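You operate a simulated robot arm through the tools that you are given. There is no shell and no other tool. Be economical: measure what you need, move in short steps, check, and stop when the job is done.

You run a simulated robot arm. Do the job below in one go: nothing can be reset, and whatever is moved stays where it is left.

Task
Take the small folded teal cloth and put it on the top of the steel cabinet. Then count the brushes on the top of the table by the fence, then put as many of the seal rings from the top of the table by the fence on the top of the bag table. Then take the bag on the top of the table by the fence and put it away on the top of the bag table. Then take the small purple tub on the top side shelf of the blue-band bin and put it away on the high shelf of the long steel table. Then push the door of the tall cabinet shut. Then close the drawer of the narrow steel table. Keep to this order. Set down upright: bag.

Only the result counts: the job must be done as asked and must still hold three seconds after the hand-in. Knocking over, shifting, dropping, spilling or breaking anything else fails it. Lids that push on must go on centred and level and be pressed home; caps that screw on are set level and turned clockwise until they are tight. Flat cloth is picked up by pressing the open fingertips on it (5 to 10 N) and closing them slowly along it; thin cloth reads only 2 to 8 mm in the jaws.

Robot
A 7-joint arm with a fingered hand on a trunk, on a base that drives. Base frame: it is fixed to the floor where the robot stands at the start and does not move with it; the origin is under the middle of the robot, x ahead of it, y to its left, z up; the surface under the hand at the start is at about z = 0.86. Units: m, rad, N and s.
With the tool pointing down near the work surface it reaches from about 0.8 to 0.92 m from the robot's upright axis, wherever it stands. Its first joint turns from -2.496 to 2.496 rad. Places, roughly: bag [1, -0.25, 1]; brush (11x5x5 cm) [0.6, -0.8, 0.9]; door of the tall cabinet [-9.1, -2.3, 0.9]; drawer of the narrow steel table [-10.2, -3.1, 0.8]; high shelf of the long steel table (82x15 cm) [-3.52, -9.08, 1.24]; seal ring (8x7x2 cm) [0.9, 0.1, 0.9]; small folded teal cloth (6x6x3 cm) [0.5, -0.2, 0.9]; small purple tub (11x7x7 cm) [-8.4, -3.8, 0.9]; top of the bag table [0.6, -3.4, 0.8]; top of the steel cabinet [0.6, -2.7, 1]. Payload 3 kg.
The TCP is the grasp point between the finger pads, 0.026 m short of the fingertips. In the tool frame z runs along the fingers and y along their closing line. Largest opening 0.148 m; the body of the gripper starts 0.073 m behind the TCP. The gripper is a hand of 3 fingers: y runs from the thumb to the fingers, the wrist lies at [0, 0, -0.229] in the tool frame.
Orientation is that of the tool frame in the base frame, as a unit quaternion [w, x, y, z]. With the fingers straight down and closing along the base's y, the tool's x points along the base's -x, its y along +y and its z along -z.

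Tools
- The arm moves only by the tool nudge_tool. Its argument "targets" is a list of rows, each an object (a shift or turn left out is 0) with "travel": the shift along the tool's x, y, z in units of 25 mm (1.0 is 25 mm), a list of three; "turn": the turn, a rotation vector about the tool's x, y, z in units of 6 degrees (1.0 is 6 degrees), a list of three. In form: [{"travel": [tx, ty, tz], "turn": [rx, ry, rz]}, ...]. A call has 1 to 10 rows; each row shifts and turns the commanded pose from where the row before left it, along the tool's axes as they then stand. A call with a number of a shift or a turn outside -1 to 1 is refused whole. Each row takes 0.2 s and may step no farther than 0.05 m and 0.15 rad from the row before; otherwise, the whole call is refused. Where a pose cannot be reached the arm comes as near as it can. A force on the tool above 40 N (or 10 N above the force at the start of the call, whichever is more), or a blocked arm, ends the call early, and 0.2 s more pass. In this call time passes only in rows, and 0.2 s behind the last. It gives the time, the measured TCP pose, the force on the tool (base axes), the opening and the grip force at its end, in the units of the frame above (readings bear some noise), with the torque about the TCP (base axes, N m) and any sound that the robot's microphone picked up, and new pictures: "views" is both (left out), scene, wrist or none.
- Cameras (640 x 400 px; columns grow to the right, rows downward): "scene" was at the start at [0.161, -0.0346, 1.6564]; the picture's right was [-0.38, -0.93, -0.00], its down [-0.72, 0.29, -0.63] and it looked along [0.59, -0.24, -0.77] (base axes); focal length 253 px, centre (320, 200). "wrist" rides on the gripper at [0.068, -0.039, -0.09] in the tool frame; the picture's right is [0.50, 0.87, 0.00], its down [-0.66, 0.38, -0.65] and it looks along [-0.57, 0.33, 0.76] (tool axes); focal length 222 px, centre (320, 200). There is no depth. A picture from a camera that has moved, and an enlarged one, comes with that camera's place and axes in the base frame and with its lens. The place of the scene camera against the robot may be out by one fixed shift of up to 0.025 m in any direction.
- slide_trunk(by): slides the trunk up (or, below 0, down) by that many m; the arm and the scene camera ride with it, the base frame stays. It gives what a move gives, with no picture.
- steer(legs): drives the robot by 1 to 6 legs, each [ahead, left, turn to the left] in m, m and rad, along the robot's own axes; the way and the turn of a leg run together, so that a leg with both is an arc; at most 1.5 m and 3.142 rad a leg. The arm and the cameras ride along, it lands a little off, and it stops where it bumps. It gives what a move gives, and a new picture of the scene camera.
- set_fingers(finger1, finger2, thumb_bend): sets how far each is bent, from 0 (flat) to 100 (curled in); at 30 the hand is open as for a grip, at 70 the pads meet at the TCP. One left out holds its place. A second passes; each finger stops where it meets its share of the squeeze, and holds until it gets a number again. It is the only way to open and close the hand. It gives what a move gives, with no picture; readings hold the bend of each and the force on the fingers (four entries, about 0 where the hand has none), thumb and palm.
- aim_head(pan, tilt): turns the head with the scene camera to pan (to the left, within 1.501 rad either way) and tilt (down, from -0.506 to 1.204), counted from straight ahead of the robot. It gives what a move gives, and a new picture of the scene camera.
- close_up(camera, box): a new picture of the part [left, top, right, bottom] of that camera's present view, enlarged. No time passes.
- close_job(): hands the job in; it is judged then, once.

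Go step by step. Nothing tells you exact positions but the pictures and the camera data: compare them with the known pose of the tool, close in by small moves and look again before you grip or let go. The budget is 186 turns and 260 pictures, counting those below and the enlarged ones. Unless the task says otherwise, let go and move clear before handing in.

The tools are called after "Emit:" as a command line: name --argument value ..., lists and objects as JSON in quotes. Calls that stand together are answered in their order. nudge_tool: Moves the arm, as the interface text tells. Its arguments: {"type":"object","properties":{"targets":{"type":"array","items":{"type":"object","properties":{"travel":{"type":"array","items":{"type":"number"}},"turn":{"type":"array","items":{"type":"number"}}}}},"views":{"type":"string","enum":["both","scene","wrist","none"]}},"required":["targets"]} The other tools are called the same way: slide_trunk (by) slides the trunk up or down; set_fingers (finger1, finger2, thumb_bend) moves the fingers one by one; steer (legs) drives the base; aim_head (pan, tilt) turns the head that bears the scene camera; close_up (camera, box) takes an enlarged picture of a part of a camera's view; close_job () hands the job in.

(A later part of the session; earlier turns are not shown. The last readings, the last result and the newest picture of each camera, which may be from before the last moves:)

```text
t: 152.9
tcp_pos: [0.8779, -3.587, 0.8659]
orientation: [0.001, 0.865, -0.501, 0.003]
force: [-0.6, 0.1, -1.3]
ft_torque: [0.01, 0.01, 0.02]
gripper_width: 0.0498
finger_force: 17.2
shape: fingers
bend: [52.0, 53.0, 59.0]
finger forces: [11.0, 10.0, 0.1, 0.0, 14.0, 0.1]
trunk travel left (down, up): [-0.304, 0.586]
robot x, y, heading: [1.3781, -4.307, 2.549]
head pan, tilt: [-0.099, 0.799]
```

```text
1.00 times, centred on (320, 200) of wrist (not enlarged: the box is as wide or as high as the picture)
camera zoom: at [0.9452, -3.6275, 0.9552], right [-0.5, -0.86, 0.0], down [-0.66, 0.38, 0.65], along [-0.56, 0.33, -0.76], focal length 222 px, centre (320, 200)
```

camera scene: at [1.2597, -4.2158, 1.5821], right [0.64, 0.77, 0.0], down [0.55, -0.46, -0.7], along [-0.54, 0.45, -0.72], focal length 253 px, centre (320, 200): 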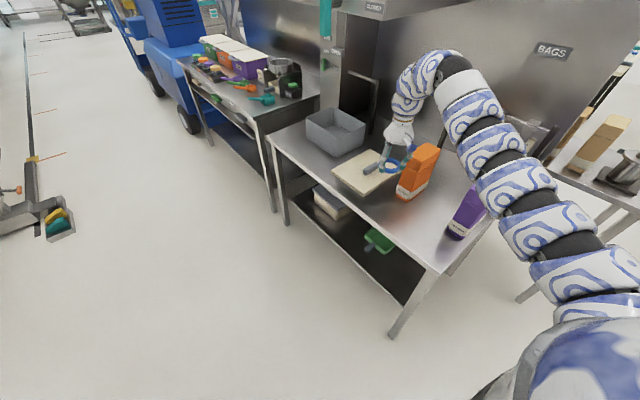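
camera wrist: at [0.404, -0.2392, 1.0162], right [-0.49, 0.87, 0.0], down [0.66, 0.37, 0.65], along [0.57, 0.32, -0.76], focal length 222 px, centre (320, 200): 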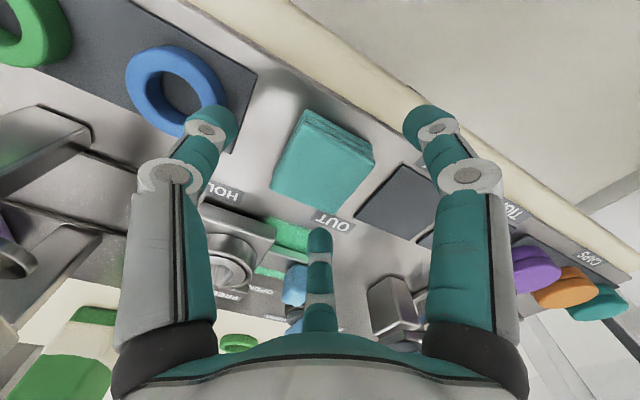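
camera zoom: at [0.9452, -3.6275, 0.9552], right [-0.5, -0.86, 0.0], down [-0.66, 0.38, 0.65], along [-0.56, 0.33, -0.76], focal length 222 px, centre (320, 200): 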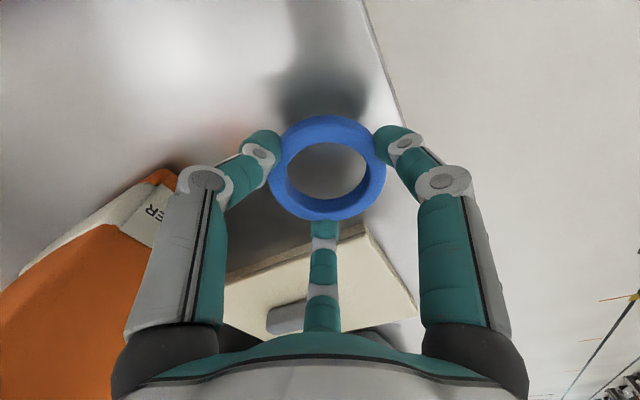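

Emit:
slide_trunk --by -0.018

Emit:
slide_trunk --by -0.008

```text
t: 153.6
tcp_pos: [0.8783, -3.5889, 0.8478]
orientation: [0.0, 0.866, -0.501, 0.001]
force: [-0.5, -1.0, -0.5]
ft_torque: [-0.01, 0.04, 0.0]
gripper_width: 0.0495
finger_force: 17.8
shape: fingers
bend: [52.0, 53.0, 59.0]
finger forces: [10.9, 10.2, 0.0, 0.1, 14.0, 0.0]
trunk travel left (down, up): [-0.286, 0.604]
robot x, y, heading: [1.381, -4.3049, 2.548]
head pan, tilt: [-0.099, 0.799]
```

```text
t: 154.2
tcp_pos: [0.879, -3.5897, 0.8392]
orientation: [0.001, 0.866, -0.501, 0.002]
force: [0.6, 0.9, -0.7]
ft_torque: [-0.03, -0.01, 0.03]
gripper_width: 0.0497
finger_force: 17.7
shape: fingers
bend: [52.0, 53.0, 59.0]
finger forces: [10.9, 10.1, 0.1, 0.0, 13.9, 0.1]
trunk travel left (down, up): [-0.278, 0.612]
robot x, y, heading: [1.3786, -4.3077, 2.547]
head pan, tilt: [-0.099, 0.799]
```

Emit:
slide_trunk --by -0.008

Emit:
close_up --camera "wrist" --box '[120, 50, 520, 300]'

```text
t: 154.7
tcp_pos: [0.879, -3.5885, 0.8331]
orientation: [0.0, 0.865, -0.502, 0.0]
force: [-1.9, 2.7, 26.6]
ft_torque: [-0.14, 0.41, -0.03]
gripper_width: 0.0492
finger_force: 25.6
shape: fingers
bend: [52.0, 52.0, 59.0]
finger forces: [18.2, 18.8, 0.0, 0.1, 14.3, 0.0]
trunk travel left (down, up): [-0.27, 0.62]
robot x, y, heading: [1.3795, -4.309, 2.547]
head pan, tilt: [-0.099, 0.799]
```

```text
1.60 times, centred on (320, 175) of wrist
camera zoom: at [0.9458, -3.6281, 0.9237], right [-0.5, -0.86, 0.0], down [-0.65, 0.38, 0.65], along [-0.57, 0.33, -0.76], focal length 355 px, centre (320, 240)
```

zoom: 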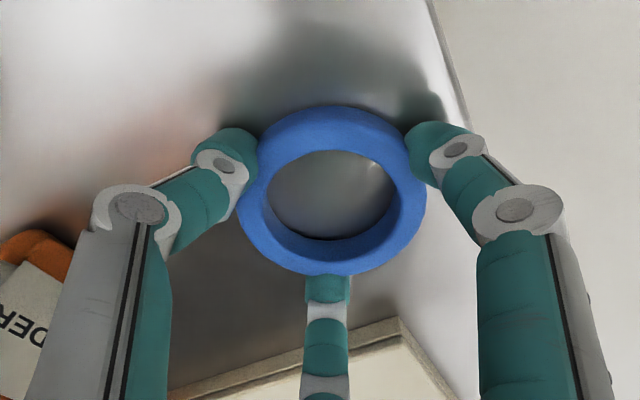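

Contact. I ease up a few mm and open.

Emit:
slide_trunk --by 0.003

Emit:
set_fingers --finger1 40 --finger2 40 --thumb_bend 40

Emit:
slide_trunk --by 0.22

Emit:
close_up --camera "wrist" --box '[0, 0, 640, 400]'

```text
t: 155.2
tcp_pos: [0.8785, -3.5891, 0.8351]
orientation: [0.001, 0.865, -0.501, 0.002]
force: [-1.1, 2.6, 11.2]
ft_torque: [0.06, 0.22, 0.07]
gripper_width: 0.0492
finger_force: 19.8
shape: fingers
bend: [52.0, 52.0, 59.0]
finger forces: [11.4, 13.8, 0.1, 0.0, 14.0, 0.0]
trunk travel left (down, up): [-0.273, 0.617]
robot x, y, heading: [1.38, -4.3074, 2.548]
head pan, tilt: [-0.099, 0.799]
```

```text
t: 156.2
tcp_pos: [0.879, -3.5878, 0.8342]
orientation: [0.0, 0.866, -0.5, 0.001]
force: [0.7, 0.8, 0.0]
ft_torque: [0.02, 0.01, 0.02]
gripper_width: 0.0948
finger_force: 0.1
shape: fingers
bend: [40.0, 40.0, 40.0]
finger forces: [0.0, 0.0, 0.1, 0.1, 0.1, 0.0]
trunk travel left (down, up): [-0.273, 0.617]
robot x, y, heading: [1.3775, -4.3059, 2.552]
head pan, tilt: [-0.099, 0.799]
```

```text
t: 158.6
tcp_pos: [0.878, -3.5884, 1.0546]
orientation: [0.001, 0.865, -0.501, 0.002]
force: [0.0, 0.4, 0.6]
ft_torque: [0.01, 0.0, 0.02]
gripper_width: 0.0945
finger_force: 0.0
shape: fingers
bend: [40.0, 40.0, 40.0]
finger forces: [0.0, 0.1, 0.0, 0.1, 0.1, 0.0]
trunk travel left (down, up): [-0.493, 0.397]
robot x, y, heading: [1.3791, -4.3035, 2.55]
head pan, tilt: [-0.099, 0.799]
```

```text
1.00 times, centred on (320, 200) of wrist (not enlarged: the box is as wide or as high as the picture)
camera zoom: at [0.9451, -3.6273, 1.1441], right [-0.5, -0.86, 0.0], down [-0.66, 0.38, 0.65], along [-0.56, 0.33, -0.76], focal length 222 px, centre (320, 200)
```

zoom: 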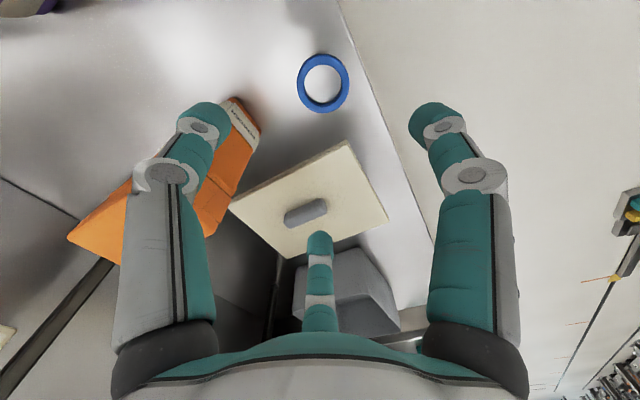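

Ring one is placed. I go back for a second ring (green one near (0.90, 0.11)), raising the hand once clear.

Emit:
steer --legs '[[-0.2, -0.2, 0]]'

Emit:
slide_trunk --by 0.25

Emit:
steer --legs '[[0.093, -0.68, 0], [-0.137, -0.514, 0], [0, 0, 0.595], [0, -1.5, 0], [0, -1.5, 0], [0.45, -0.1, 0]]'

```text
t: 160.5
tcp_pos: [1.1577, -3.5329, 1.0549]
orientation: [0.001, 0.865, -0.502, 0.002]
force: [-1.0, -0.5, -0.7]
ft_torque: [-0.04, 0.0, -0.02]
gripper_width: 0.0948
finger_force: 0.0
shape: fingers
bend: [40.0, 40.0, 40.0]
finger forces: [0.0, 0.0, 0.0, 0.1, 0.0, 0.0]
trunk travel left (down, up): [-0.493, 0.397]
robot x, y, heading: [1.6597, -4.2556, 2.549]
head pan, tilt: [-0.099, 0.799]
camera scene: at [1.5386, -4.1609, 1.5812], right [0.64, 0.77, 0.0], down [0.55, -0.46, -0.7], along [-0.54, 0.45, -0.72], focal length 253 px, centre (320, 200)
```

scene: 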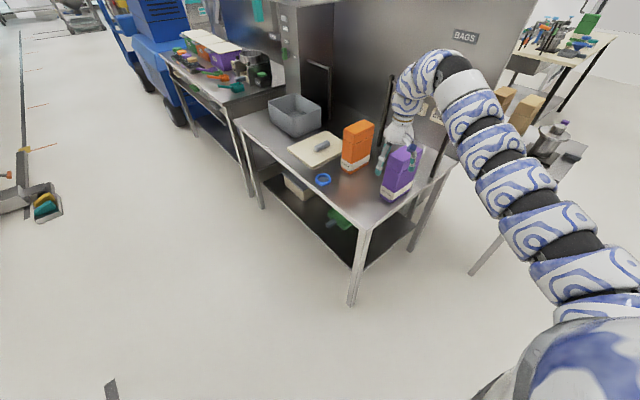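

```text
t: 163.1
tcp_pos: [1.1575, -3.5331, 1.3034]
orientation: [0.001, 0.865, -0.502, 0.001]
force: [0.7, -0.3, 0.4]
ft_torque: [0.01, 0.02, 0.01]
gripper_width: 0.0945
finger_force: 0.0
shape: fingers
bend: [40.0, 40.0, 40.0]
finger forces: [0.0, 0.0, 0.0, 0.0, 0.0, 0.0]
trunk travel left (down, up): [-0.743, 0.147]
robot x, y, heading: [1.658, -4.2503, 2.549]
head pan, tilt: [-0.099, 0.799]
```

```text
t: 187.7
tcp_pos: [1.0767, 0.1471, 1.3038]
orientation: [0.0, 0.973, -0.23, 0.001]
force: [0.6, 0.0, -0.7]
ft_torque: [0.02, -0.02, 0.03]
gripper_width: 0.0947
finger_force: 0.0
shape: fingers
bend: [40.0, 40.0, 40.0]
finger forces: [0.0, 0.1, 0.1, 0.0, 0.0, 0.1]
trunk travel left (down, up): [-0.743, 0.147]
robot x, y, heading: [1.8903, -0.1754, 3.136]
head pan, tilt: [-0.099, 0.799]
camera scene: at [1.74, -0.1716, 1.831], right [0.11, 0.99, 0.0], down [0.71, -0.08, -0.7], along [-0.69, 0.07, -0.72], focal length 253 px, centre (320, 200)
```

scene: 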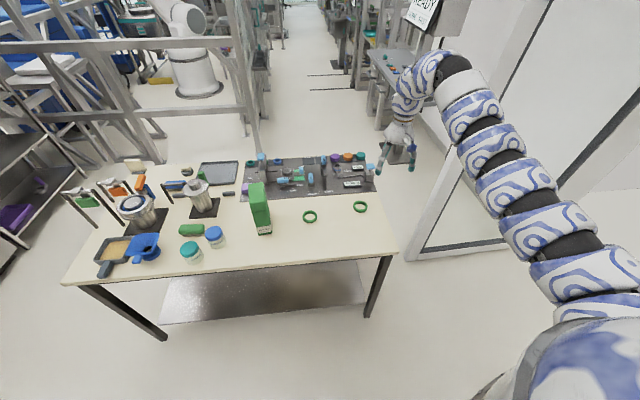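

I move over the green ring and lower.

Emit:
steer --legs '[[0.177, 0.033, 0]]'

Emit:
set_fingers --finger1 33 --finger2 33 --thumb_bend 33

Emit:
slide_trunk --by -0.27

Emit:
close_up --camera "wrist" --box '[0, 0, 640, 400]'

```text
t: 189.2
tcp_pos: [0.897, 0.1131, 1.3032]
orientation: [-0.001, 0.973, -0.229, 0.004]
force: [-0.1, -0.8, -0.1]
ft_torque: [0.03, -0.02, 0.01]
gripper_width: 0.0946
finger_force: 0.1
shape: fingers
bend: [40.0, 40.0, 40.0]
finger forces: [0.0, 0.0, 0.0, 0.1, 0.1, 0.1]
trunk travel left (down, up): [-0.743, 0.147]
robot x, y, heading: [1.7155, -0.2055, 3.136]
head pan, tilt: [-0.099, 0.799]
camera scene: at [1.5618, -0.204, 1.831], right [0.11, 0.99, 0.0], down [0.71, -0.08, -0.7], along [-0.69, 0.07, -0.72], focal length 253 px, centre (320, 200)
```

scene: 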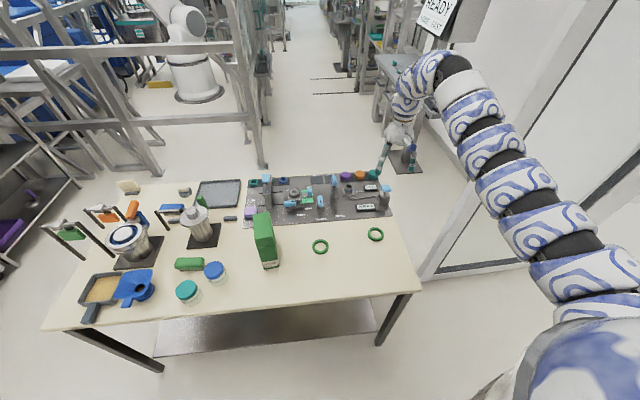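

```text
t: 190.2
tcp_pos: [0.899, 0.1148, 1.3042]
orientation: [0.0, 0.973, -0.23, 0.001]
force: [-0.1, 0.5, -0.1]
ft_torque: [-0.03, -0.03, -0.01]
gripper_width: 0.1171
finger_force: 0.1
shape: fingers
bend: [33.0, 33.0, 33.0]
finger forces: [0.0, 0.1, 0.0, 0.1, 0.1, 0.1]
trunk travel left (down, up): [-0.743, 0.147]
robot x, y, heading: [1.7164, -0.2097, 3.136]
head pan, tilt: [-0.099, 0.799]
```

```text
t: 192.9
tcp_pos: [0.899, 0.1132, 1.035]
orientation: [0.0, 0.973, -0.229, 0.002]
force: [0.6, 0.7, -0.1]
ft_torque: [0.02, 0.02, 0.02]
gripper_width: 0.1172
finger_force: 0.1
shape: fingers
bend: [33.0, 33.0, 33.0]
finger forces: [0.0, 0.0, 0.0, 0.0, 0.0, 0.0]
trunk travel left (down, up): [-0.473, 0.417]
robot x, y, heading: [1.716, -0.209, 3.137]
head pan, tilt: [-0.099, 0.799]
```

```text
1.00 times, centred on (320, 200) of wrist (not enlarged: the box is as wide or as high as the picture)
camera zoom: at [0.9764, 0.1181, 1.1242], right [0.06, -1.0, 0.0], down [-0.76, -0.05, 0.65], along [-0.65, -0.04, -0.76], focal length 222 px, centre (320, 200)
```

zoom: 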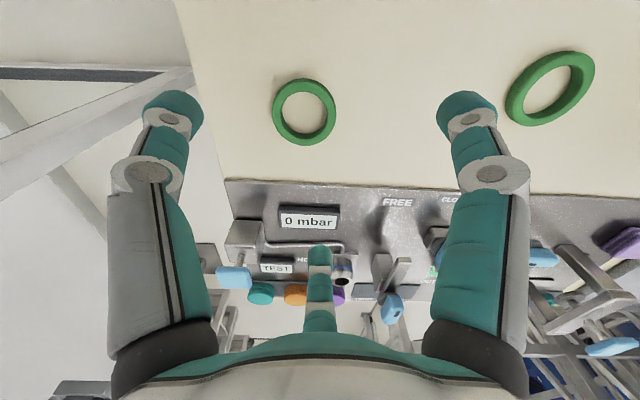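

Ring centre is at (0.888, 0.131). I correct and lower.

Emit:
nudge_tool --targets '[{"travel": [-0.71, -0.45, 0]}]' --views "none"

Emit:
slide_trunk --by -0.105

Emit:
close_up --camera "wrist" --box '[0, 0, 640, 400]'

```text
t: 193.3
tcp_pos: [0.8895, 0.1324, 1.0332]
orientation: [0.001, 0.973, -0.23, 0.003]
force: [-0.1, 0.3, 0.0]
ft_torque: [-0.01, -0.02, 0.01]
gripper_width: 0.1173
finger_force: 0.0
shape: fingers
bend: [33.0, 33.0, 33.0]
finger forces: [0.0, 0.0, 0.0, 0.1, 0.0, 0.1]
trunk travel left (down, up): [-0.473, 0.417]
robot x, y, heading: [1.7167, -0.2062, 3.136]
head pan, tilt: [-0.099, 0.799]
```

```text
t: 194.7
tcp_pos: [0.8883, 0.1311, 0.9288]
orientation: [0.0, 0.973, -0.229, 0.002]
force: [0.3, -0.3, 0.0]
ft_torque: [-0.01, 0.01, -0.03]
gripper_width: 0.117
finger_force: 0.1
shape: fingers
bend: [33.0, 33.0, 33.0]
finger forces: [0.0, 0.1, 0.1, 0.0, 0.1, 0.0]
trunk travel left (down, up): [-0.368, 0.522]
robot x, y, heading: [1.7145, -0.2105, 3.14]
head pan, tilt: [-0.099, 0.799]
```

```text
1.00 times, centred on (320, 200) of wrist (not enlarged: the box is as wide or as high as the picture)
camera zoom: at [0.9658, 0.136, 1.0192], right [0.06, -1.0, 0.0], down [-0.76, -0.05, 0.65], along [-0.65, -0.04, -0.76], focal length 222 px, centre (320, 200)
```

zoom: 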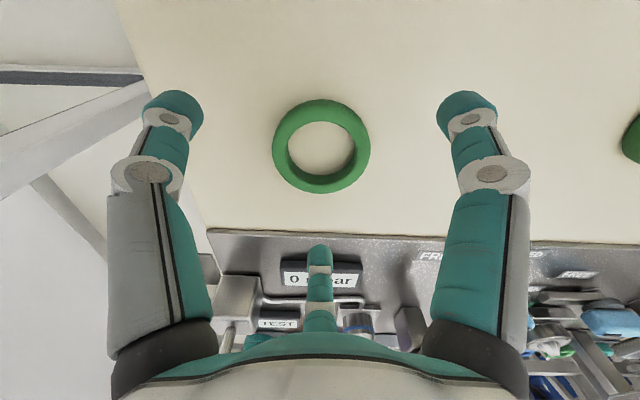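

Centred. I lower to the same grasp height and close.

Emit:
slide_trunk --by -0.033

Emit:
set_fingers --finger1 66 --finger2 66 --thumb_bend 68

Emit:
close_up --camera "wrist" --box '[120, 50, 520, 300]'

```text
t: 195.5
tcp_pos: [0.89, 0.1326, 0.8968]
orientation: [0.0, 0.973, -0.23, 0.002]
force: [-0.2, 0.3, -0.5]
ft_torque: [-0.01, -0.02, 0.01]
gripper_width: 0.1173
finger_force: 0.0
shape: fingers
bend: [33.0, 33.0, 33.0]
finger forces: [0.0, 0.0, 0.0, 0.0, 0.0, 0.1]
trunk travel left (down, up): [-0.335, 0.555]
robot x, y, heading: [1.7158, -0.2065, 3.141]
head pan, tilt: [-0.099, 0.799]
```

```text
t: 196.5
tcp_pos: [0.8888, 0.1316, 0.896]
orientation: [0.0, 0.973, -0.229, 0.002]
force: [0.5, -0.6, 0.9]
ft_torque: [0.0, 0.04, -0.02]
gripper_width: 0.0503
finger_force: 18.4
shape: fingers
bend: [53.0, 53.0, 58.0]
finger forces: [10.8, 12.2, 0.1, 0.0, 14.6, 0.0]
trunk travel left (down, up): [-0.335, 0.555]
robot x, y, heading: [1.7158, -0.206, 3.139]
head pan, tilt: [-0.099, 0.799]
```

```text
1.60 times, centred on (320, 175) of wrist
camera zoom: at [0.9657, 0.1361, 0.986], right [0.06, -1.0, 0.0], down [-0.76, -0.05, 0.65], along [-0.65, -0.04, -0.76], focal length 355 px, centre (320, 240)
```

zoom: 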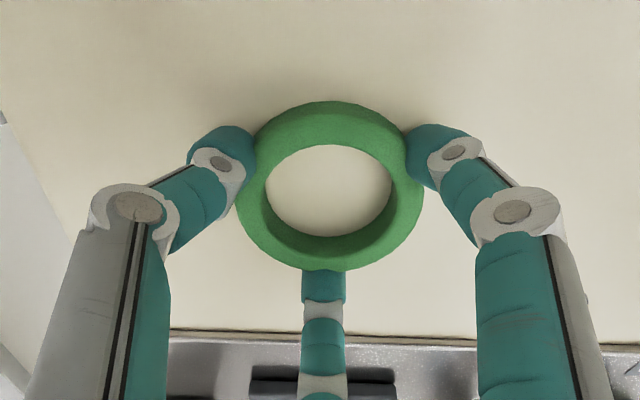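

Gripped. I lift and drive back to the bag table along the same way.

Emit:
slide_trunk --by 0.4

Emit:
steer --legs '[[-0.64, 0, 0], [0, 1.5, 0], [0, 1.5, 0], [0, 0.09, 0], [0, 0, -0.59], [0.137, 0.514, 0]]'

Emit:
close_up --camera "wrist" --box '[0, 0, 640, 400]'

```text
t: 200.3
tcp_pos: [0.8886, 0.1307, 1.296]
orientation: [0.0, 0.973, -0.229, 0.001]
force: [0.0, 0.2, 0.4]
ft_torque: [-0.01, -0.01, -0.05]
gripper_width: 0.0505
finger_force: 18.9
shape: fingers
bend: [53.0, 53.0, 58.0]
finger forces: [11.0, 12.2, 0.0, 0.1, 14.4, 0.0]
trunk travel left (down, up): [-0.735, 0.155]
robot x, y, heading: [1.7159, -0.2093, 3.139]
head pan, tilt: [-0.099, 0.799]
```

```text
t: 223.0
tcp_pos: [1.4547, -2.9144, 1.2958]
orientation: [0.0, 0.866, -0.5, 0.002]
force: [0.6, -0.8, 0.2]
ft_torque: [-0.01, -0.03, -0.02]
gripper_width: 0.05
finger_force: 18.2
shape: fingers
bend: [53.0, 53.0, 58.0]
finger forces: [10.4, 12.0, 0.1, 0.0, 14.4, 0.0]
trunk travel left (down, up): [-0.735, 0.155]
robot x, y, heading: [1.9553, -3.6485, 2.554]
head pan, tilt: [-0.099, 0.799]
camera scene: at [1.8378, -3.5608, 1.8231], right [0.64, 0.77, 0.0], down [0.55, -0.46, -0.7], along [-0.54, 0.44, -0.72], focal length 253 px, centre (320, 200)
```

scene: 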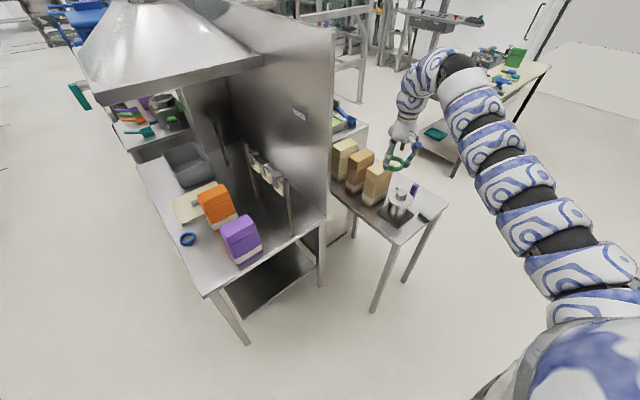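

```text
1.00 times, centred on (320, 200) of wrist (not enlarged: the box is as wide or as high as the picture)
camera zoom: at [1.522, -2.9525, 1.386], right [-0.5, -0.87, 0.0], down [-0.66, 0.38, 0.65], along [-0.56, 0.32, -0.76], focal length 222 px, centre (320, 200)
```

zoom: 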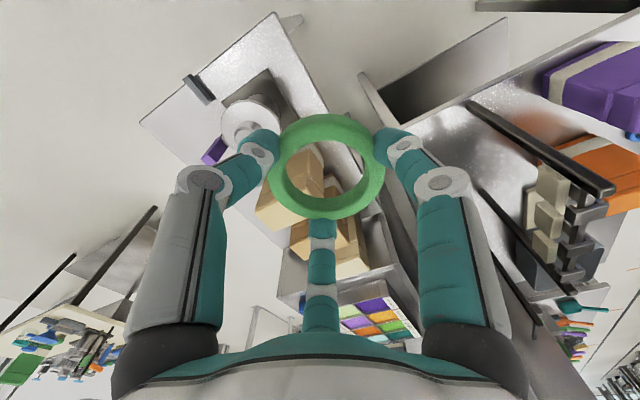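

Emit:
steer --legs '[[-0.11, 0.707, 0]]'

Emit:
slide_trunk --by -0.24

Emit:
steer --legs '[[0.115, 0.108, 0]]'

Emit:
close_up --camera "wrist" --box '[0, 0, 640, 400]'

```text
t: 226.9
tcp_pos: [1.1553, -3.5593, 1.296]
orientation: [0.001, 0.866, -0.5, 0.002]
force: [0.3, -0.5, -0.4]
ft_torque: [0.02, 0.0, -0.02]
gripper_width: 0.0502
finger_force: 18.8
shape: fingers
bend: [53.0, 53.0, 58.0]
finger forces: [10.5, 11.9, 0.0, 0.0, 14.4, 0.1]
trunk travel left (down, up): [-0.735, 0.155]
robot x, y, heading: [1.6563, -4.2943, 2.553]
head pan, tilt: [-0.099, 0.799]
camera scene: at [1.5362, -4.2073, 1.8231], right [0.64, 0.77, 0.0], down [0.55, -0.46, -0.7], along [-0.54, 0.45, -0.72], focal length 253 px, centre (320, 200)
```

scene: 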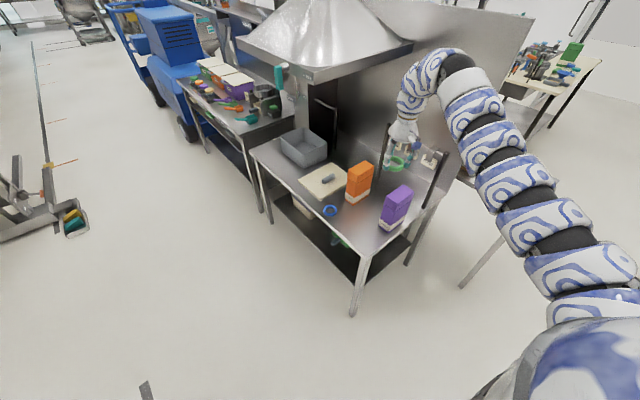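

```text
t: 229.4
tcp_pos: [1.1553, -3.5594, 1.0562]
orientation: [0.001, 0.866, -0.501, 0.002]
force: [-0.1, -0.9, 0.1]
ft_torque: [0.01, -0.02, 0.0]
gripper_width: 0.0499
finger_force: 18.5
shape: fingers
bend: [53.0, 53.0, 58.0]
finger forces: [10.4, 12.0, 0.1, 0.1, 14.5, 0.0]
trunk travel left (down, up): [-0.495, 0.395]
robot x, y, heading: [1.6531, -4.2946, 2.552]
head pan, tilt: [-0.099, 0.799]
```

```text
t: 230.8
tcp_pos: [0.9974, -3.5843, 1.0553]
orientation: [0.001, 0.866, -0.501, 0.002]
force: [-0.6, -0.4, 0.6]
ft_torque: [0.03, 0.0, 0.03]
gripper_width: 0.05
finger_force: 18.7
shape: fingers
bend: [53.0, 53.0, 58.0]
finger forces: [10.6, 12.1, 0.0, 0.0, 14.4, 0.0]
trunk travel left (down, up): [-0.495, 0.395]
robot x, y, heading: [1.4983, -4.3241, 2.552]
head pan, tilt: [-0.099, 0.799]
camera scene: at [1.3789, -4.232, 1.5831], right [0.64, 0.77, 0.0], down [0.55, -0.46, -0.7], along [-0.54, 0.44, -0.72], focal length 253 px, centre (320, 200)
```

scene: 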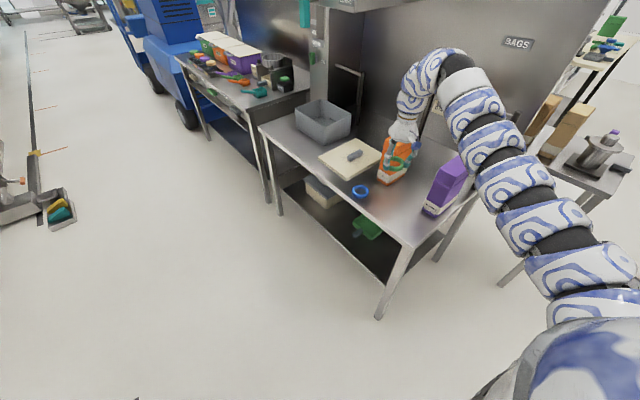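

```text
1.00 times, centred on (320, 200) of wrist (not enlarged: the box is as wide or as high as the picture)
camera zoom: at [1.0645, -3.6232, 1.1457], right [-0.5, -0.87, 0.0], down [-0.66, 0.38, 0.65], along [-0.56, 0.33, -0.76], focal length 222 px, centre (320, 200)
```

zoom: 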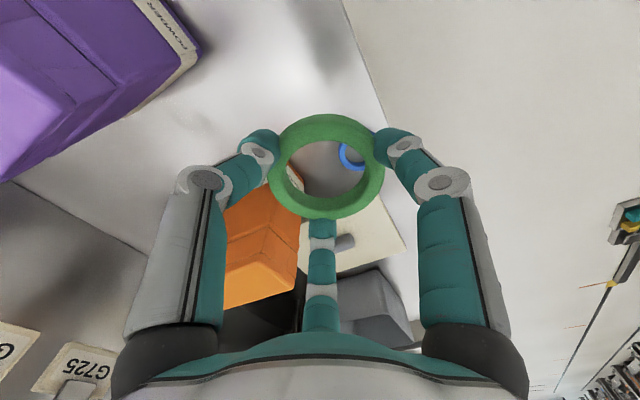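

Clear spot. I lower to release height and let go.

Emit:
slide_trunk --by -0.205

Emit:
slide_trunk --by -0.013

Emit:
close_up --camera "wrist" --box '[0, 0, 640, 400]'

```text
t: 233.0
tcp_pos: [0.9986, -3.5841, 0.8516]
orientation: [0.001, 0.866, -0.501, 0.001]
force: [-0.1, -0.1, -1.1]
ft_torque: [-0.02, 0.03, 0.0]
gripper_width: 0.0502
finger_force: 18.3
shape: fingers
bend: [53.0, 53.0, 58.0]
finger forces: [10.7, 12.0, 0.0, 0.0, 14.5, 0.0]
trunk travel left (down, up): [-0.29, 0.6]
robot x, y, heading: [1.4962, -4.3215, 2.548]
head pan, tilt: [-0.099, 0.799]
```

```text
t: 233.6
tcp_pos: [0.9987, -3.5839, 0.8385]
orientation: [0.001, 0.865, -0.501, 0.001]
force: [-0.3, -0.9, 0.0]
ft_torque: [0.02, 0.01, -0.02]
gripper_width: 0.0503
finger_force: 18.4
shape: fingers
bend: [53.0, 53.0, 58.0]
finger forces: [10.7, 12.0, 0.1, 0.0, 14.4, 0.0]
trunk travel left (down, up): [-0.277, 0.613]
robot x, y, heading: [1.4969, -4.3251, 2.55]
head pan, tilt: [-0.099, 0.799]
```

```text
1.00 times, centred on (320, 200) of wrist (not enlarged: the box is as wide or as high as the picture)
camera zoom: at [1.065, -3.6233, 0.928], right [-0.5, -0.87, 0.0], down [-0.66, 0.38, 0.65], along [-0.56, 0.33, -0.76], focal length 222 px, centre (320, 200)
```

zoom: 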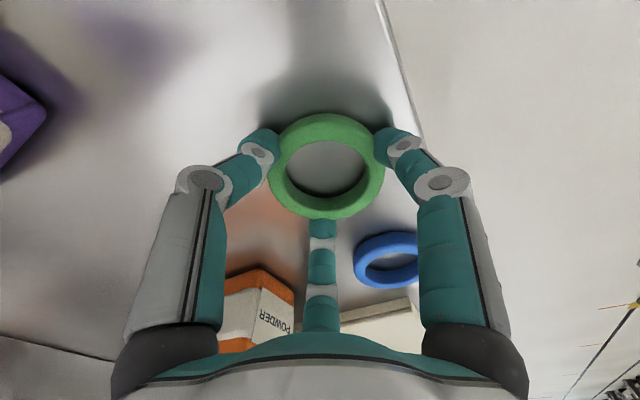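

Emit:
slide_trunk --by -0.004

Emit:
set_fingers --finger1 42 --finger2 42 --thumb_bend 42

Emit:
slide_trunk --by 0.22

Emit:
close_up --camera "wrist" --box '[0, 0, 640, 400]'

```text
t: 234.2
tcp_pos: [0.9976, -3.5841, 0.8353]
orientation: [0.0, 0.866, -0.501, 0.001]
force: [-0.3, 1.8, 11.1]
ft_torque: [0.02, 0.1, 0.08]
gripper_width: 0.0501
finger_force: 19.5
shape: fingers
bend: [53.0, 52.0, 58.0]
finger forces: [10.7, 13.0, 0.0, 0.1, 15.7, 0.0]
trunk travel left (down, up): [-0.273, 0.617]
robot x, y, heading: [1.4973, -4.3218, 2.551]
head pan, tilt: [-0.099, 0.799]
```

```text
t: 235.2
tcp_pos: [0.9974, -3.5837, 0.8339]
orientation: [0.001, 0.865, -0.501, 0.001]
force: [0.6, -0.6, 0.5]
ft_torque: [0.0, -0.04, -0.04]
gripper_width: 0.0879
finger_force: 0.1
shape: fingers
bend: [42.0, 42.0, 42.0]
finger forces: [0.0, 0.1, 0.0, 0.0, 0.1, 0.0]
trunk travel left (down, up): [-0.273, 0.617]
robot x, y, heading: [1.499, -4.3211, 2.548]
head pan, tilt: [-0.099, 0.799]
```

```text
t: 237.5
tcp_pos: [0.9992, -3.5837, 1.0541]
orientation: [0.001, 0.866, -0.5, 0.001]
force: [0.1, -0.3, 0.3]
ft_torque: [0.01, 0.0, -0.02]
gripper_width: 0.0881
finger_force: 0.0
shape: fingers
bend: [42.0, 42.0, 42.0]
finger forces: [0.0, 0.0, 0.1, 0.1, 0.0, 0.0]
trunk travel left (down, up): [-0.493, 0.397]
robot x, y, heading: [1.499, -4.3234, 2.548]
head pan, tilt: [-0.099, 0.799]
```

```text
1.00 times, centred on (320, 200) of wrist (not enlarged: the box is as wide or as high as the picture)
camera zoom: at [1.065, -3.6231, 1.1438], right [-0.5, -0.87, 0.0], down [-0.66, 0.38, 0.65], along [-0.56, 0.33, -0.76], focal length 222 px, centre (320, 200)
```

zoom: 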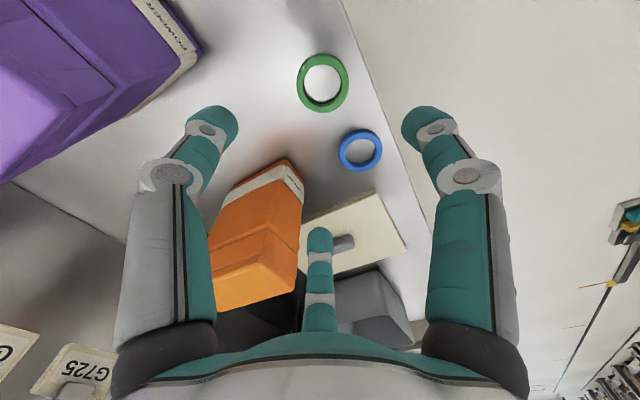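

Both rings are on the bag table. Now I return for the green bag.

Emit:
steer --legs '[[-0.115, -0.108, 0]]'

Emit:
slide_trunk --by 0.3

Emit:
steer --legs '[[0.11, -0.707, 0], [-0.137, -0.514, 0], [0, 0, 0.59], [0, -1.5, 0], [0, -1.17, 0], [0.4, 0, 0]]'

Emit:
aim_head --pan 0.0 --tilt 0.9

Emit:
close_up --camera "wrist" --box '[0, 0, 640, 400]'

```text
t: 238.9
tcp_pos: [1.1538, -3.5599, 1.0545]
orientation: [0.001, 0.865, -0.502, 0.001]
force: [0.4, 0.5, -0.1]
ft_torque: [-0.02, 0.06, 0.01]
gripper_width: 0.0879
finger_force: 0.1
shape: fingers
bend: [42.0, 42.0, 42.0]
finger forces: [0.1, 0.0, 0.1, 0.1, 0.0, 0.0]
trunk travel left (down, up): [-0.493, 0.397]
robot x, y, heading: [1.6568, -4.2996, 2.543]
head pan, tilt: [-0.099, 0.799]
camera scene: at [1.535, -4.2072, 1.5812], right [0.64, 0.77, 0.0], down [0.55, -0.46, -0.7], along [-0.54, 0.44, -0.72], focal length 253 px, centre (320, 200)
```

scene: 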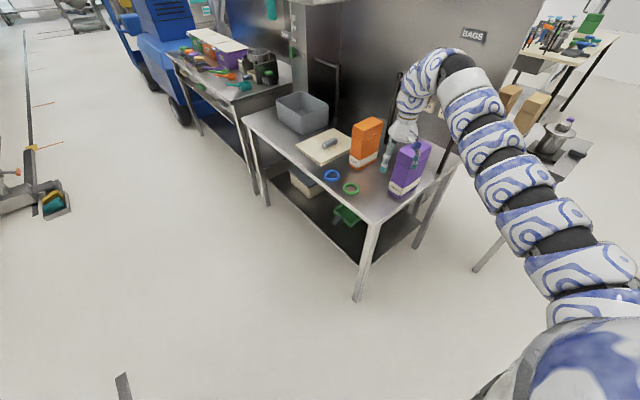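

```text
t: 241.9
tcp_pos: [1.1543, -3.5593, 1.3531]
orientation: [0.001, 0.866, -0.501, 0.002]
force: [-0.5, 0.4, 0.5]
ft_torque: [0.01, 0.01, 0.01]
gripper_width: 0.0881
finger_force: 0.1
shape: fingers
bend: [42.0, 42.0, 42.0]
finger forces: [0.0, 0.0, 0.1, 0.1, 0.1, 0.1]
trunk travel left (down, up): [-0.793, 0.097]
robot x, y, heading: [1.6528, -4.2993, 2.548]
head pan, tilt: [-0.099, 0.799]
```

```text
t: 264.7
tcp_pos: [1.1353, -0.3005, 1.3545]
orientation: [0.001, 0.974, -0.227, 0.003]
force: [0.1, -0.3, -0.2]
ft_torque: [-0.01, 0.0, 0.01]
gripper_width: 0.0879
finger_force: 0.3
shape: fingers
bend: [42.0, 42.0, 42.0]
finger forces: [0.1, 0.0, 0.1, 0.0, 0.0, 0.0]
trunk travel left (down, up): [-0.793, 0.097]
robot x, y, heading: [1.9662, -0.6333, 3.138]
head pan, tilt: [-0.099, 0.799]
camera scene: at [1.8113, -0.6325, 1.881], right [0.1, 0.99, 0.0], down [0.71, -0.07, -0.7], along [-0.69, 0.07, -0.72], focal length 253 px, centre (320, 200)
```

scene: 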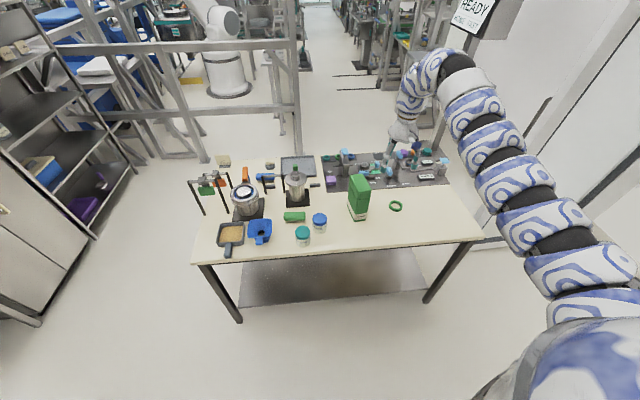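

```text
t: 265.4
tcp_pos: [1.137, -0.3009, 1.3533]
orientation: [0.0, 0.974, -0.227, 0.002]
force: [-0.6, 0.3, 0.6]
ft_torque: [0.0, -0.01, -0.03]
gripper_width: 0.0883
finger_force: 0.1
shape: fingers
bend: [42.0, 42.0, 42.0]
finger forces: [0.0, 0.0, 0.1, 0.0, 0.0, 0.0]
trunk travel left (down, up): [-0.793, 0.097]
robot x, y, heading: [1.96, -0.6368, 3.141]
head pan, tilt: [0.0, 0.901]
camera scene: at [1.8174, -0.6406, 1.8733], right [0.0, 1.0, 0.0], down [0.78, 0.0, -0.62], along [-0.62, 0.0, -0.78], focal length 253 px, centre (320, 200)
```

scene: 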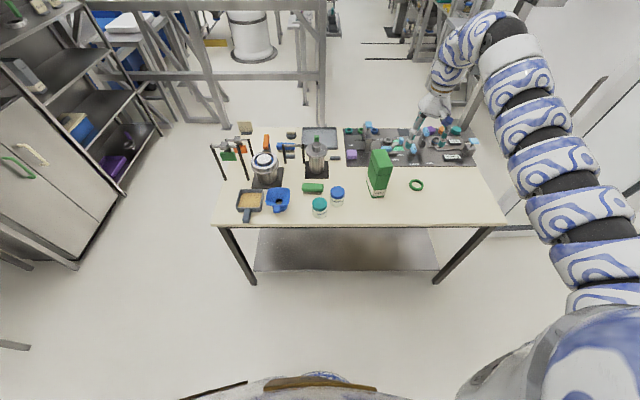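

```text
1.00 times, centred on (320, 200) of wrist (not enlarged: the box is as wide or as high as the picture)
camera zoom: at [1.2136, -0.295, 1.444], right [0.07, -1.0, 0.0], down [-0.76, -0.05, 0.65], along [-0.65, -0.04, -0.76], focal length 222 px, centre (320, 200)
```

zoom: 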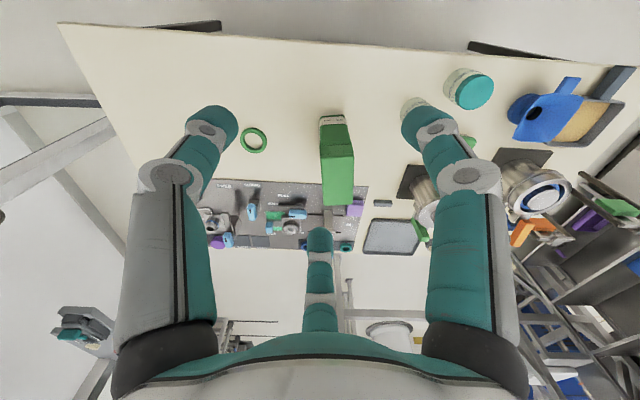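

The bag stands near (0.95, -0.34), about 6 cm wide in y and about 20 cm tall. I zoom in to see its shape before choosing the grip.

Emit:
close_up --camera "wrist" --box '[270, 90, 400, 225]'

Emit:
close_up --camera "scene" --box '[330, 130, 430, 210]'

```text
2.96 times, centred on (335, 158) of wrist
camera zoom: at [1.2136, -0.295, 1.444], right [0.07, -1.0, 0.0], down [-0.76, -0.05, 0.65], along [-0.65, -0.04, -0.76], focal length 658 px, centre (276, 326)
```

zoom: 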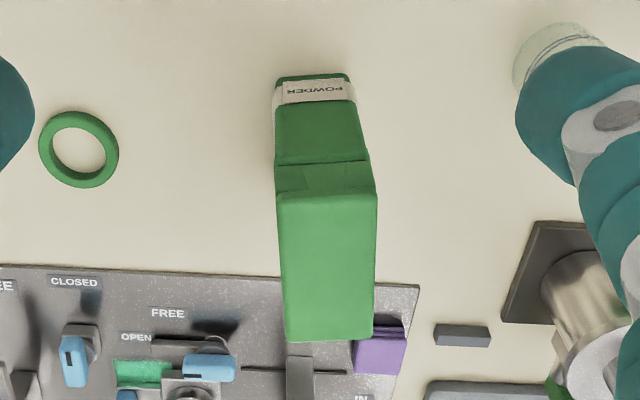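

```text
5.00 times, centred on (380, 170) of scene
camera zoom: at [1.8174, -0.6406, 1.8733], right [0.0, 1.0, 0.0], down [0.78, 0.0, -0.62], along [-0.62, 0.0, -0.78], focal length 1266 px, centre (20, 350)
```

zoom: 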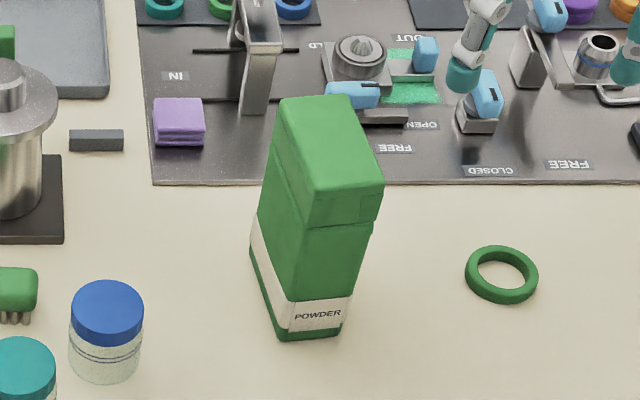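

The bag is a 6×13×20 cm box centred near (0.94, -0.35), turned about 7°. I rotate the hand so the thumb takes the +x end and the fingers the long sides, then position above it.

Emit:
steer --legs '[[0.184, 0.046, 0]]'

Emit:
nudge_tool --targets '[{"turn": [0, 0, 0.947]}, {"turn": [0, 0, 0.947]}, {"turn": [0, 0, 0.947]}, {"turn": [0, 0, 0.947]}, {"turn": [0, 0, 0.947]}, {"turn": [0, 0, 0.947]}, {"turn": [0, 0, 0.947]}, {"turn": [0, 0, 0.947]}, {"turn": [0, 0, 0.947]}, {"turn": [0, 0, 0.947]}]' --views "none"

Emit:
set_fingers --finger1 30 --finger2 30 --thumb_bend 30

Emit:
slide_trunk --by -0.17

Emit:
close_up --camera "wrist" --box '[0, 0, 640, 400]'

```text
t: 266.9
tcp_pos: [0.9514, -0.3462, 1.3529]
orientation: [0.0, 0.974, -0.226, 0.003]
force: [-0.6, 0.4, 0.0]
ft_torque: [0.03, -0.03, 0.0]
gripper_width: 0.0879
finger_force: 0.1
shape: fingers
bend: [42.0, 42.0, 42.0]
finger forces: [0.1, 0.0, 0.0, 0.0, 0.1, 0.0]
trunk travel left (down, up): [-0.793, 0.097]
robot x, y, heading: [1.7794, -0.6831, 3.138]
head pan, tilt: [0.0, 0.901]
camera scene: at [1.631, -0.6863, 1.8731], right [0.0, 1.0, 0.0], down [0.78, 0.0, -0.62], along [-0.62, 0.0, -0.78], focal length 253 px, centre (320, 200)
```

scene: 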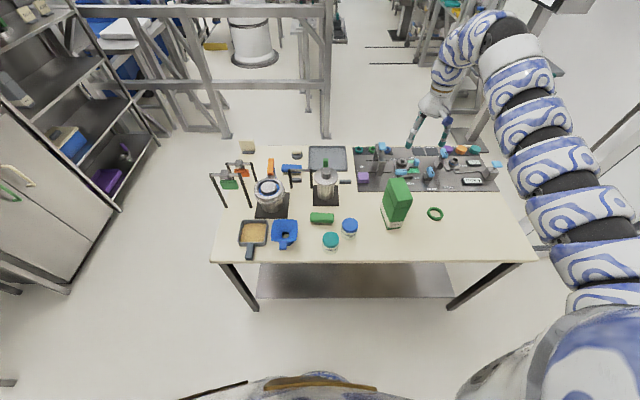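

```text
t: 269.1
tcp_pos: [0.9516, -0.3466, 1.3531]
orientation: [0.0, 0.749, -0.663, 0.002]
force: [-0.4, 0.3, -0.5]
ft_torque: [0.02, 0.0, -0.01]
gripper_width: 0.0879
finger_force: 0.2
shape: fingers
bend: [42.0, 42.0, 42.0]
finger forces: [0.0, 0.0, 0.0, 0.0, 0.0, 0.1]
trunk travel left (down, up): [-0.793, 0.097]
robot x, y, heading: [1.7787, -0.6827, 3.142]
head pan, tilt: [0.0, 0.901]
```

```text
t: 270.1
tcp_pos: [0.9515, -0.3453, 1.3534]
orientation: [-0.001, 0.749, -0.663, 0.002]
force: [0.6, -0.3, 0.7]
ft_torque: [0.0, -0.01, -0.01]
gripper_width: 0.1266
finger_force: 0.1
shape: fingers
bend: [30.0, 30.0, 30.0]
finger forces: [0.0, 0.1, 0.0, 0.1, 0.0, 0.1]
trunk travel left (down, up): [-0.793, 0.097]
robot x, y, heading: [1.7793, -0.6771, 3.143]
head pan, tilt: [0.0, 0.901]
```

```text
t: 272.1
tcp_pos: [0.9516, -0.3466, 1.1844]
orientation: [-0.001, 0.749, -0.663, 0.002]
force: [-0.2, 0.8, 0.8]
ft_torque: [-0.01, -0.01, 0.0]
gripper_width: 0.1267
finger_force: 0.1
shape: fingers
bend: [30.0, 30.0, 30.0]
finger forces: [0.0, 0.2, 0.0, 0.1, 0.0, 0.0]
trunk travel left (down, up): [-0.623, 0.267]
robot x, y, heading: [1.7812, -0.6784, 3.139]
head pan, tilt: [0.0, 0.901]
```

```text
1.00 times, centred on (320, 200) of wrist (not enlarged: the box is as wide or as high as the picture)
camera zoom: at [0.9978, -0.4082, 1.2739], right [-0.8, -0.6, 0.0], down [-0.46, 0.61, 0.65], along [-0.39, 0.52, -0.76], focal length 222 px, centre (320, 200)
```

zoom: 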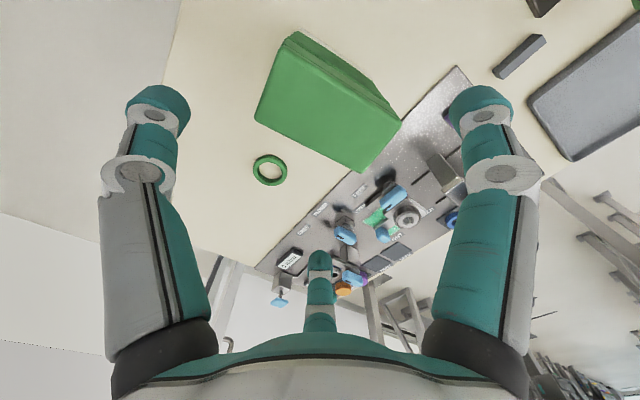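

The bag top centres at (0.942, -0.353). Small correction, then lower around it.

Emit:
nudge_tool --targets '[{"travel": [0.22, -0.18, 0]}]' --views "none"

Emit:
slide_trunk --by -0.08

Emit:
close_up --camera "wrist" --box '[0, 0, 640, 400]'

```text
t: 272.5
tcp_pos: [0.957, -0.3493, 1.1852]
orientation: [-0.001, 0.749, -0.663, 0.002]
force: [-0.3, -0.6, 0.6]
ft_torque: [0.05, 0.01, -0.02]
gripper_width: 0.1266
finger_force: 0.1
shape: fingers
bend: [30.0, 30.0, 30.0]
finger forces: [0.0, 0.1, 0.1, 0.1, 0.0, 0.1]
trunk travel left (down, up): [-0.623, 0.267]
robot x, y, heading: [1.7737, -0.682, 3.139]
head pan, tilt: [0.0, 0.901]
```

```text
t: 273.6
tcp_pos: [0.9569, -0.3506, 1.1047]
orientation: [0.0, 0.749, -0.663, 0.001]
force: [-0.2, 0.4, 0.6]
ft_torque: [0.01, 0.04, -0.02]
gripper_width: 0.1268
finger_force: 0.2
shape: fingers
bend: [30.0, 30.0, 30.0]
finger forces: [0.1, 0.1, 0.0, 0.0, 0.0, 0.0]
trunk travel left (down, up): [-0.543, 0.347]
robot x, y, heading: [1.781, -0.6822, 3.139]
head pan, tilt: [0.0, 0.901]
```

```text
1.00 times, centred on (320, 200) of wrist (not enlarged: the box is as wide or as high as the picture)
camera zoom: at [1.0029, -0.4131, 1.194], right [-0.8, -0.6, 0.0], down [-0.46, 0.61, 0.65], along [-0.39, 0.52, -0.76], focal length 222 px, centre (320, 200)
```

zoom: 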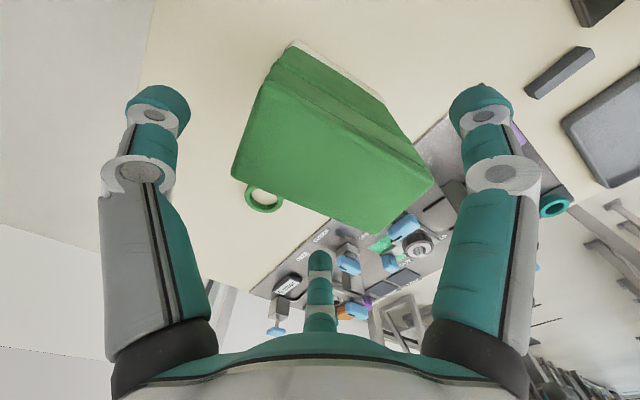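

Aligned. I lower to grip height (TCP about 1.01).

Emit:
slide_trunk --by -0.06

Emit:
slide_trunk --by -0.032

Emit:
close_up --camera "wrist" --box '[0, 0, 640, 400]'

Emit:
close_up --camera "scene" --box '[350, 120, 530, 240]'

```text
t: 274.6
tcp_pos: [0.958, -0.3509, 1.0437]
orientation: [-0.001, 0.749, -0.662, 0.001]
force: [0.7, -0.2, 0.2]
ft_torque: [-0.02, 0.0, -0.01]
gripper_width: 0.1267
finger_force: 0.0
shape: fingers
bend: [30.0, 30.0, 30.0]
finger forces: [0.0, 0.0, 0.0, 0.0, 0.0, 0.0]
trunk travel left (down, up): [-0.483, 0.407]
robot x, y, heading: [1.7781, -0.6794, 3.138]
head pan, tilt: [0.0, 0.901]
```

```text
t: 275.3
tcp_pos: [0.9603, -0.3481, 1.0225]
orientation: [-0.001, 0.748, -0.664, -0.001]
force: [16.7, -0.4, 30.3]
ft_torque: [0.26, -0.45, -0.14]
gripper_width: 0.1314
finger_force: 15.2
shape: fingers
bend: [30.0, 30.0, 30.0]
finger forces: [0.0, 0.0, 0.0, 0.0, 30.7, 0.0]
trunk travel left (down, up): [-0.454, 0.436]
robot x, y, heading: [1.7828, -0.6786, 3.138]
head pan, tilt: [0.0, 0.901]
stopped: the force on the tool passed its limit at 49 N (the readings are from after the stop); the commanded pose is now the measured one
```

```text
1.00 times, centred on (320, 200) of wrist (not enlarged: the box is as wide or as high as the picture)
camera zoom: at [1.0065, -0.4122, 1.1106], right [-0.8, -0.6, 0.0], down [-0.45, 0.6, 0.66], along [-0.39, 0.52, -0.75], focal length 222 px, centre (320, 200)
```

zoom: 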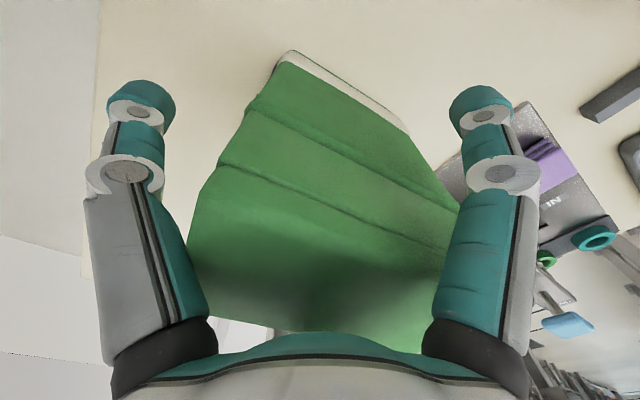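

```text
3.33 times, centred on (440, 180) of scene
camera zoom: at [1.6377, -0.6874, 1.5352], right [0.0, 1.0, 0.0], down [0.78, 0.0, -0.62], along [-0.62, 0.0, -0.78], focal length 844 px, centre (-80, 267)
```

zoom: 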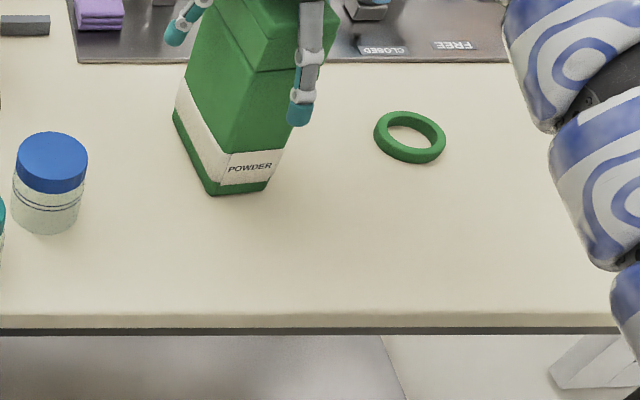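

The thumb's base meets the bag's top edge, so I raise 2.5 cm and grip higher up, checking that the bag still stands.

Emit:
slide_trunk --by 0.022

Emit:
close_up --camera "wrist" --box '[0, 0, 640, 400]'

Emit:
close_up --camera "scene" --box '[350, 120, 530, 240]'

```text
t: 276.0
tcp_pos: [0.9561, -0.349, 1.0382]
orientation: [0.0, 0.748, -0.664, 0.0]
force: [-0.4, 0.0, -0.6]
ft_torque: [0.01, 0.0, -0.02]
gripper_width: 0.1269
finger_force: 0.0
shape: fingers
bend: [30.0, 30.0, 30.0]
finger forces: [0.0, 0.1, 0.0, 0.1, 0.0, 0.0]
trunk travel left (down, up): [-0.476, 0.414]
robot x, y, heading: [1.7782, -0.6835, 3.135]
head pan, tilt: [0.0, 0.901]
heard: snap
```

```text
1.00 times, centred on (320, 200) of wrist (not enlarged: the box is as wide or as high as the picture)
camera zoom: at [1.0022, -0.4116, 1.128], right [-0.8, -0.6, 0.0], down [-0.46, 0.61, 0.65], along [-0.39, 0.52, -0.76], focal length 222 px, centre (320, 200)
```

zoom: 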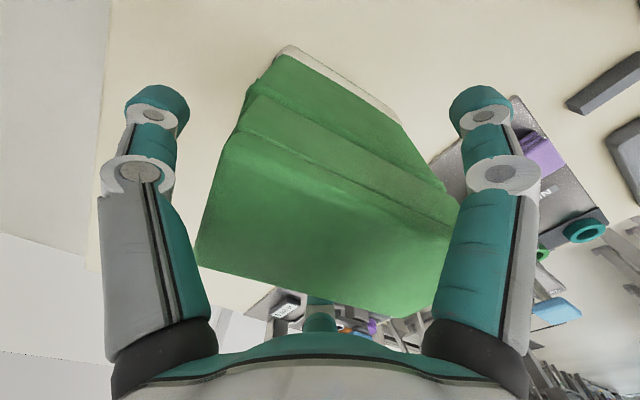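

```text
3.33 times, centred on (440, 180) of scene
camera zoom: at [1.6321, -0.6856, 1.5562], right [0.0, 1.0, 0.0], down [0.78, 0.0, -0.62], along [-0.62, 0.0, -0.78], focal length 844 px, centre (-80, 267)
```

zoom: 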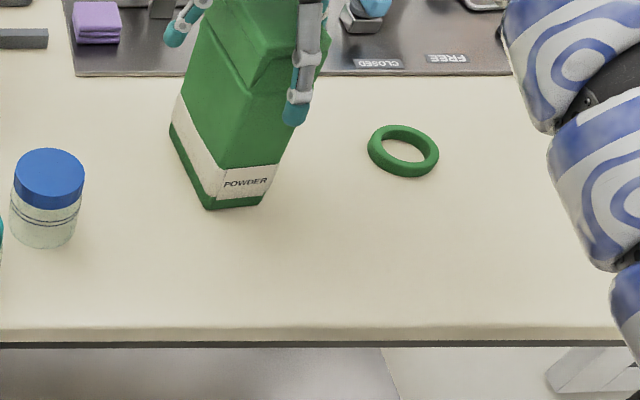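

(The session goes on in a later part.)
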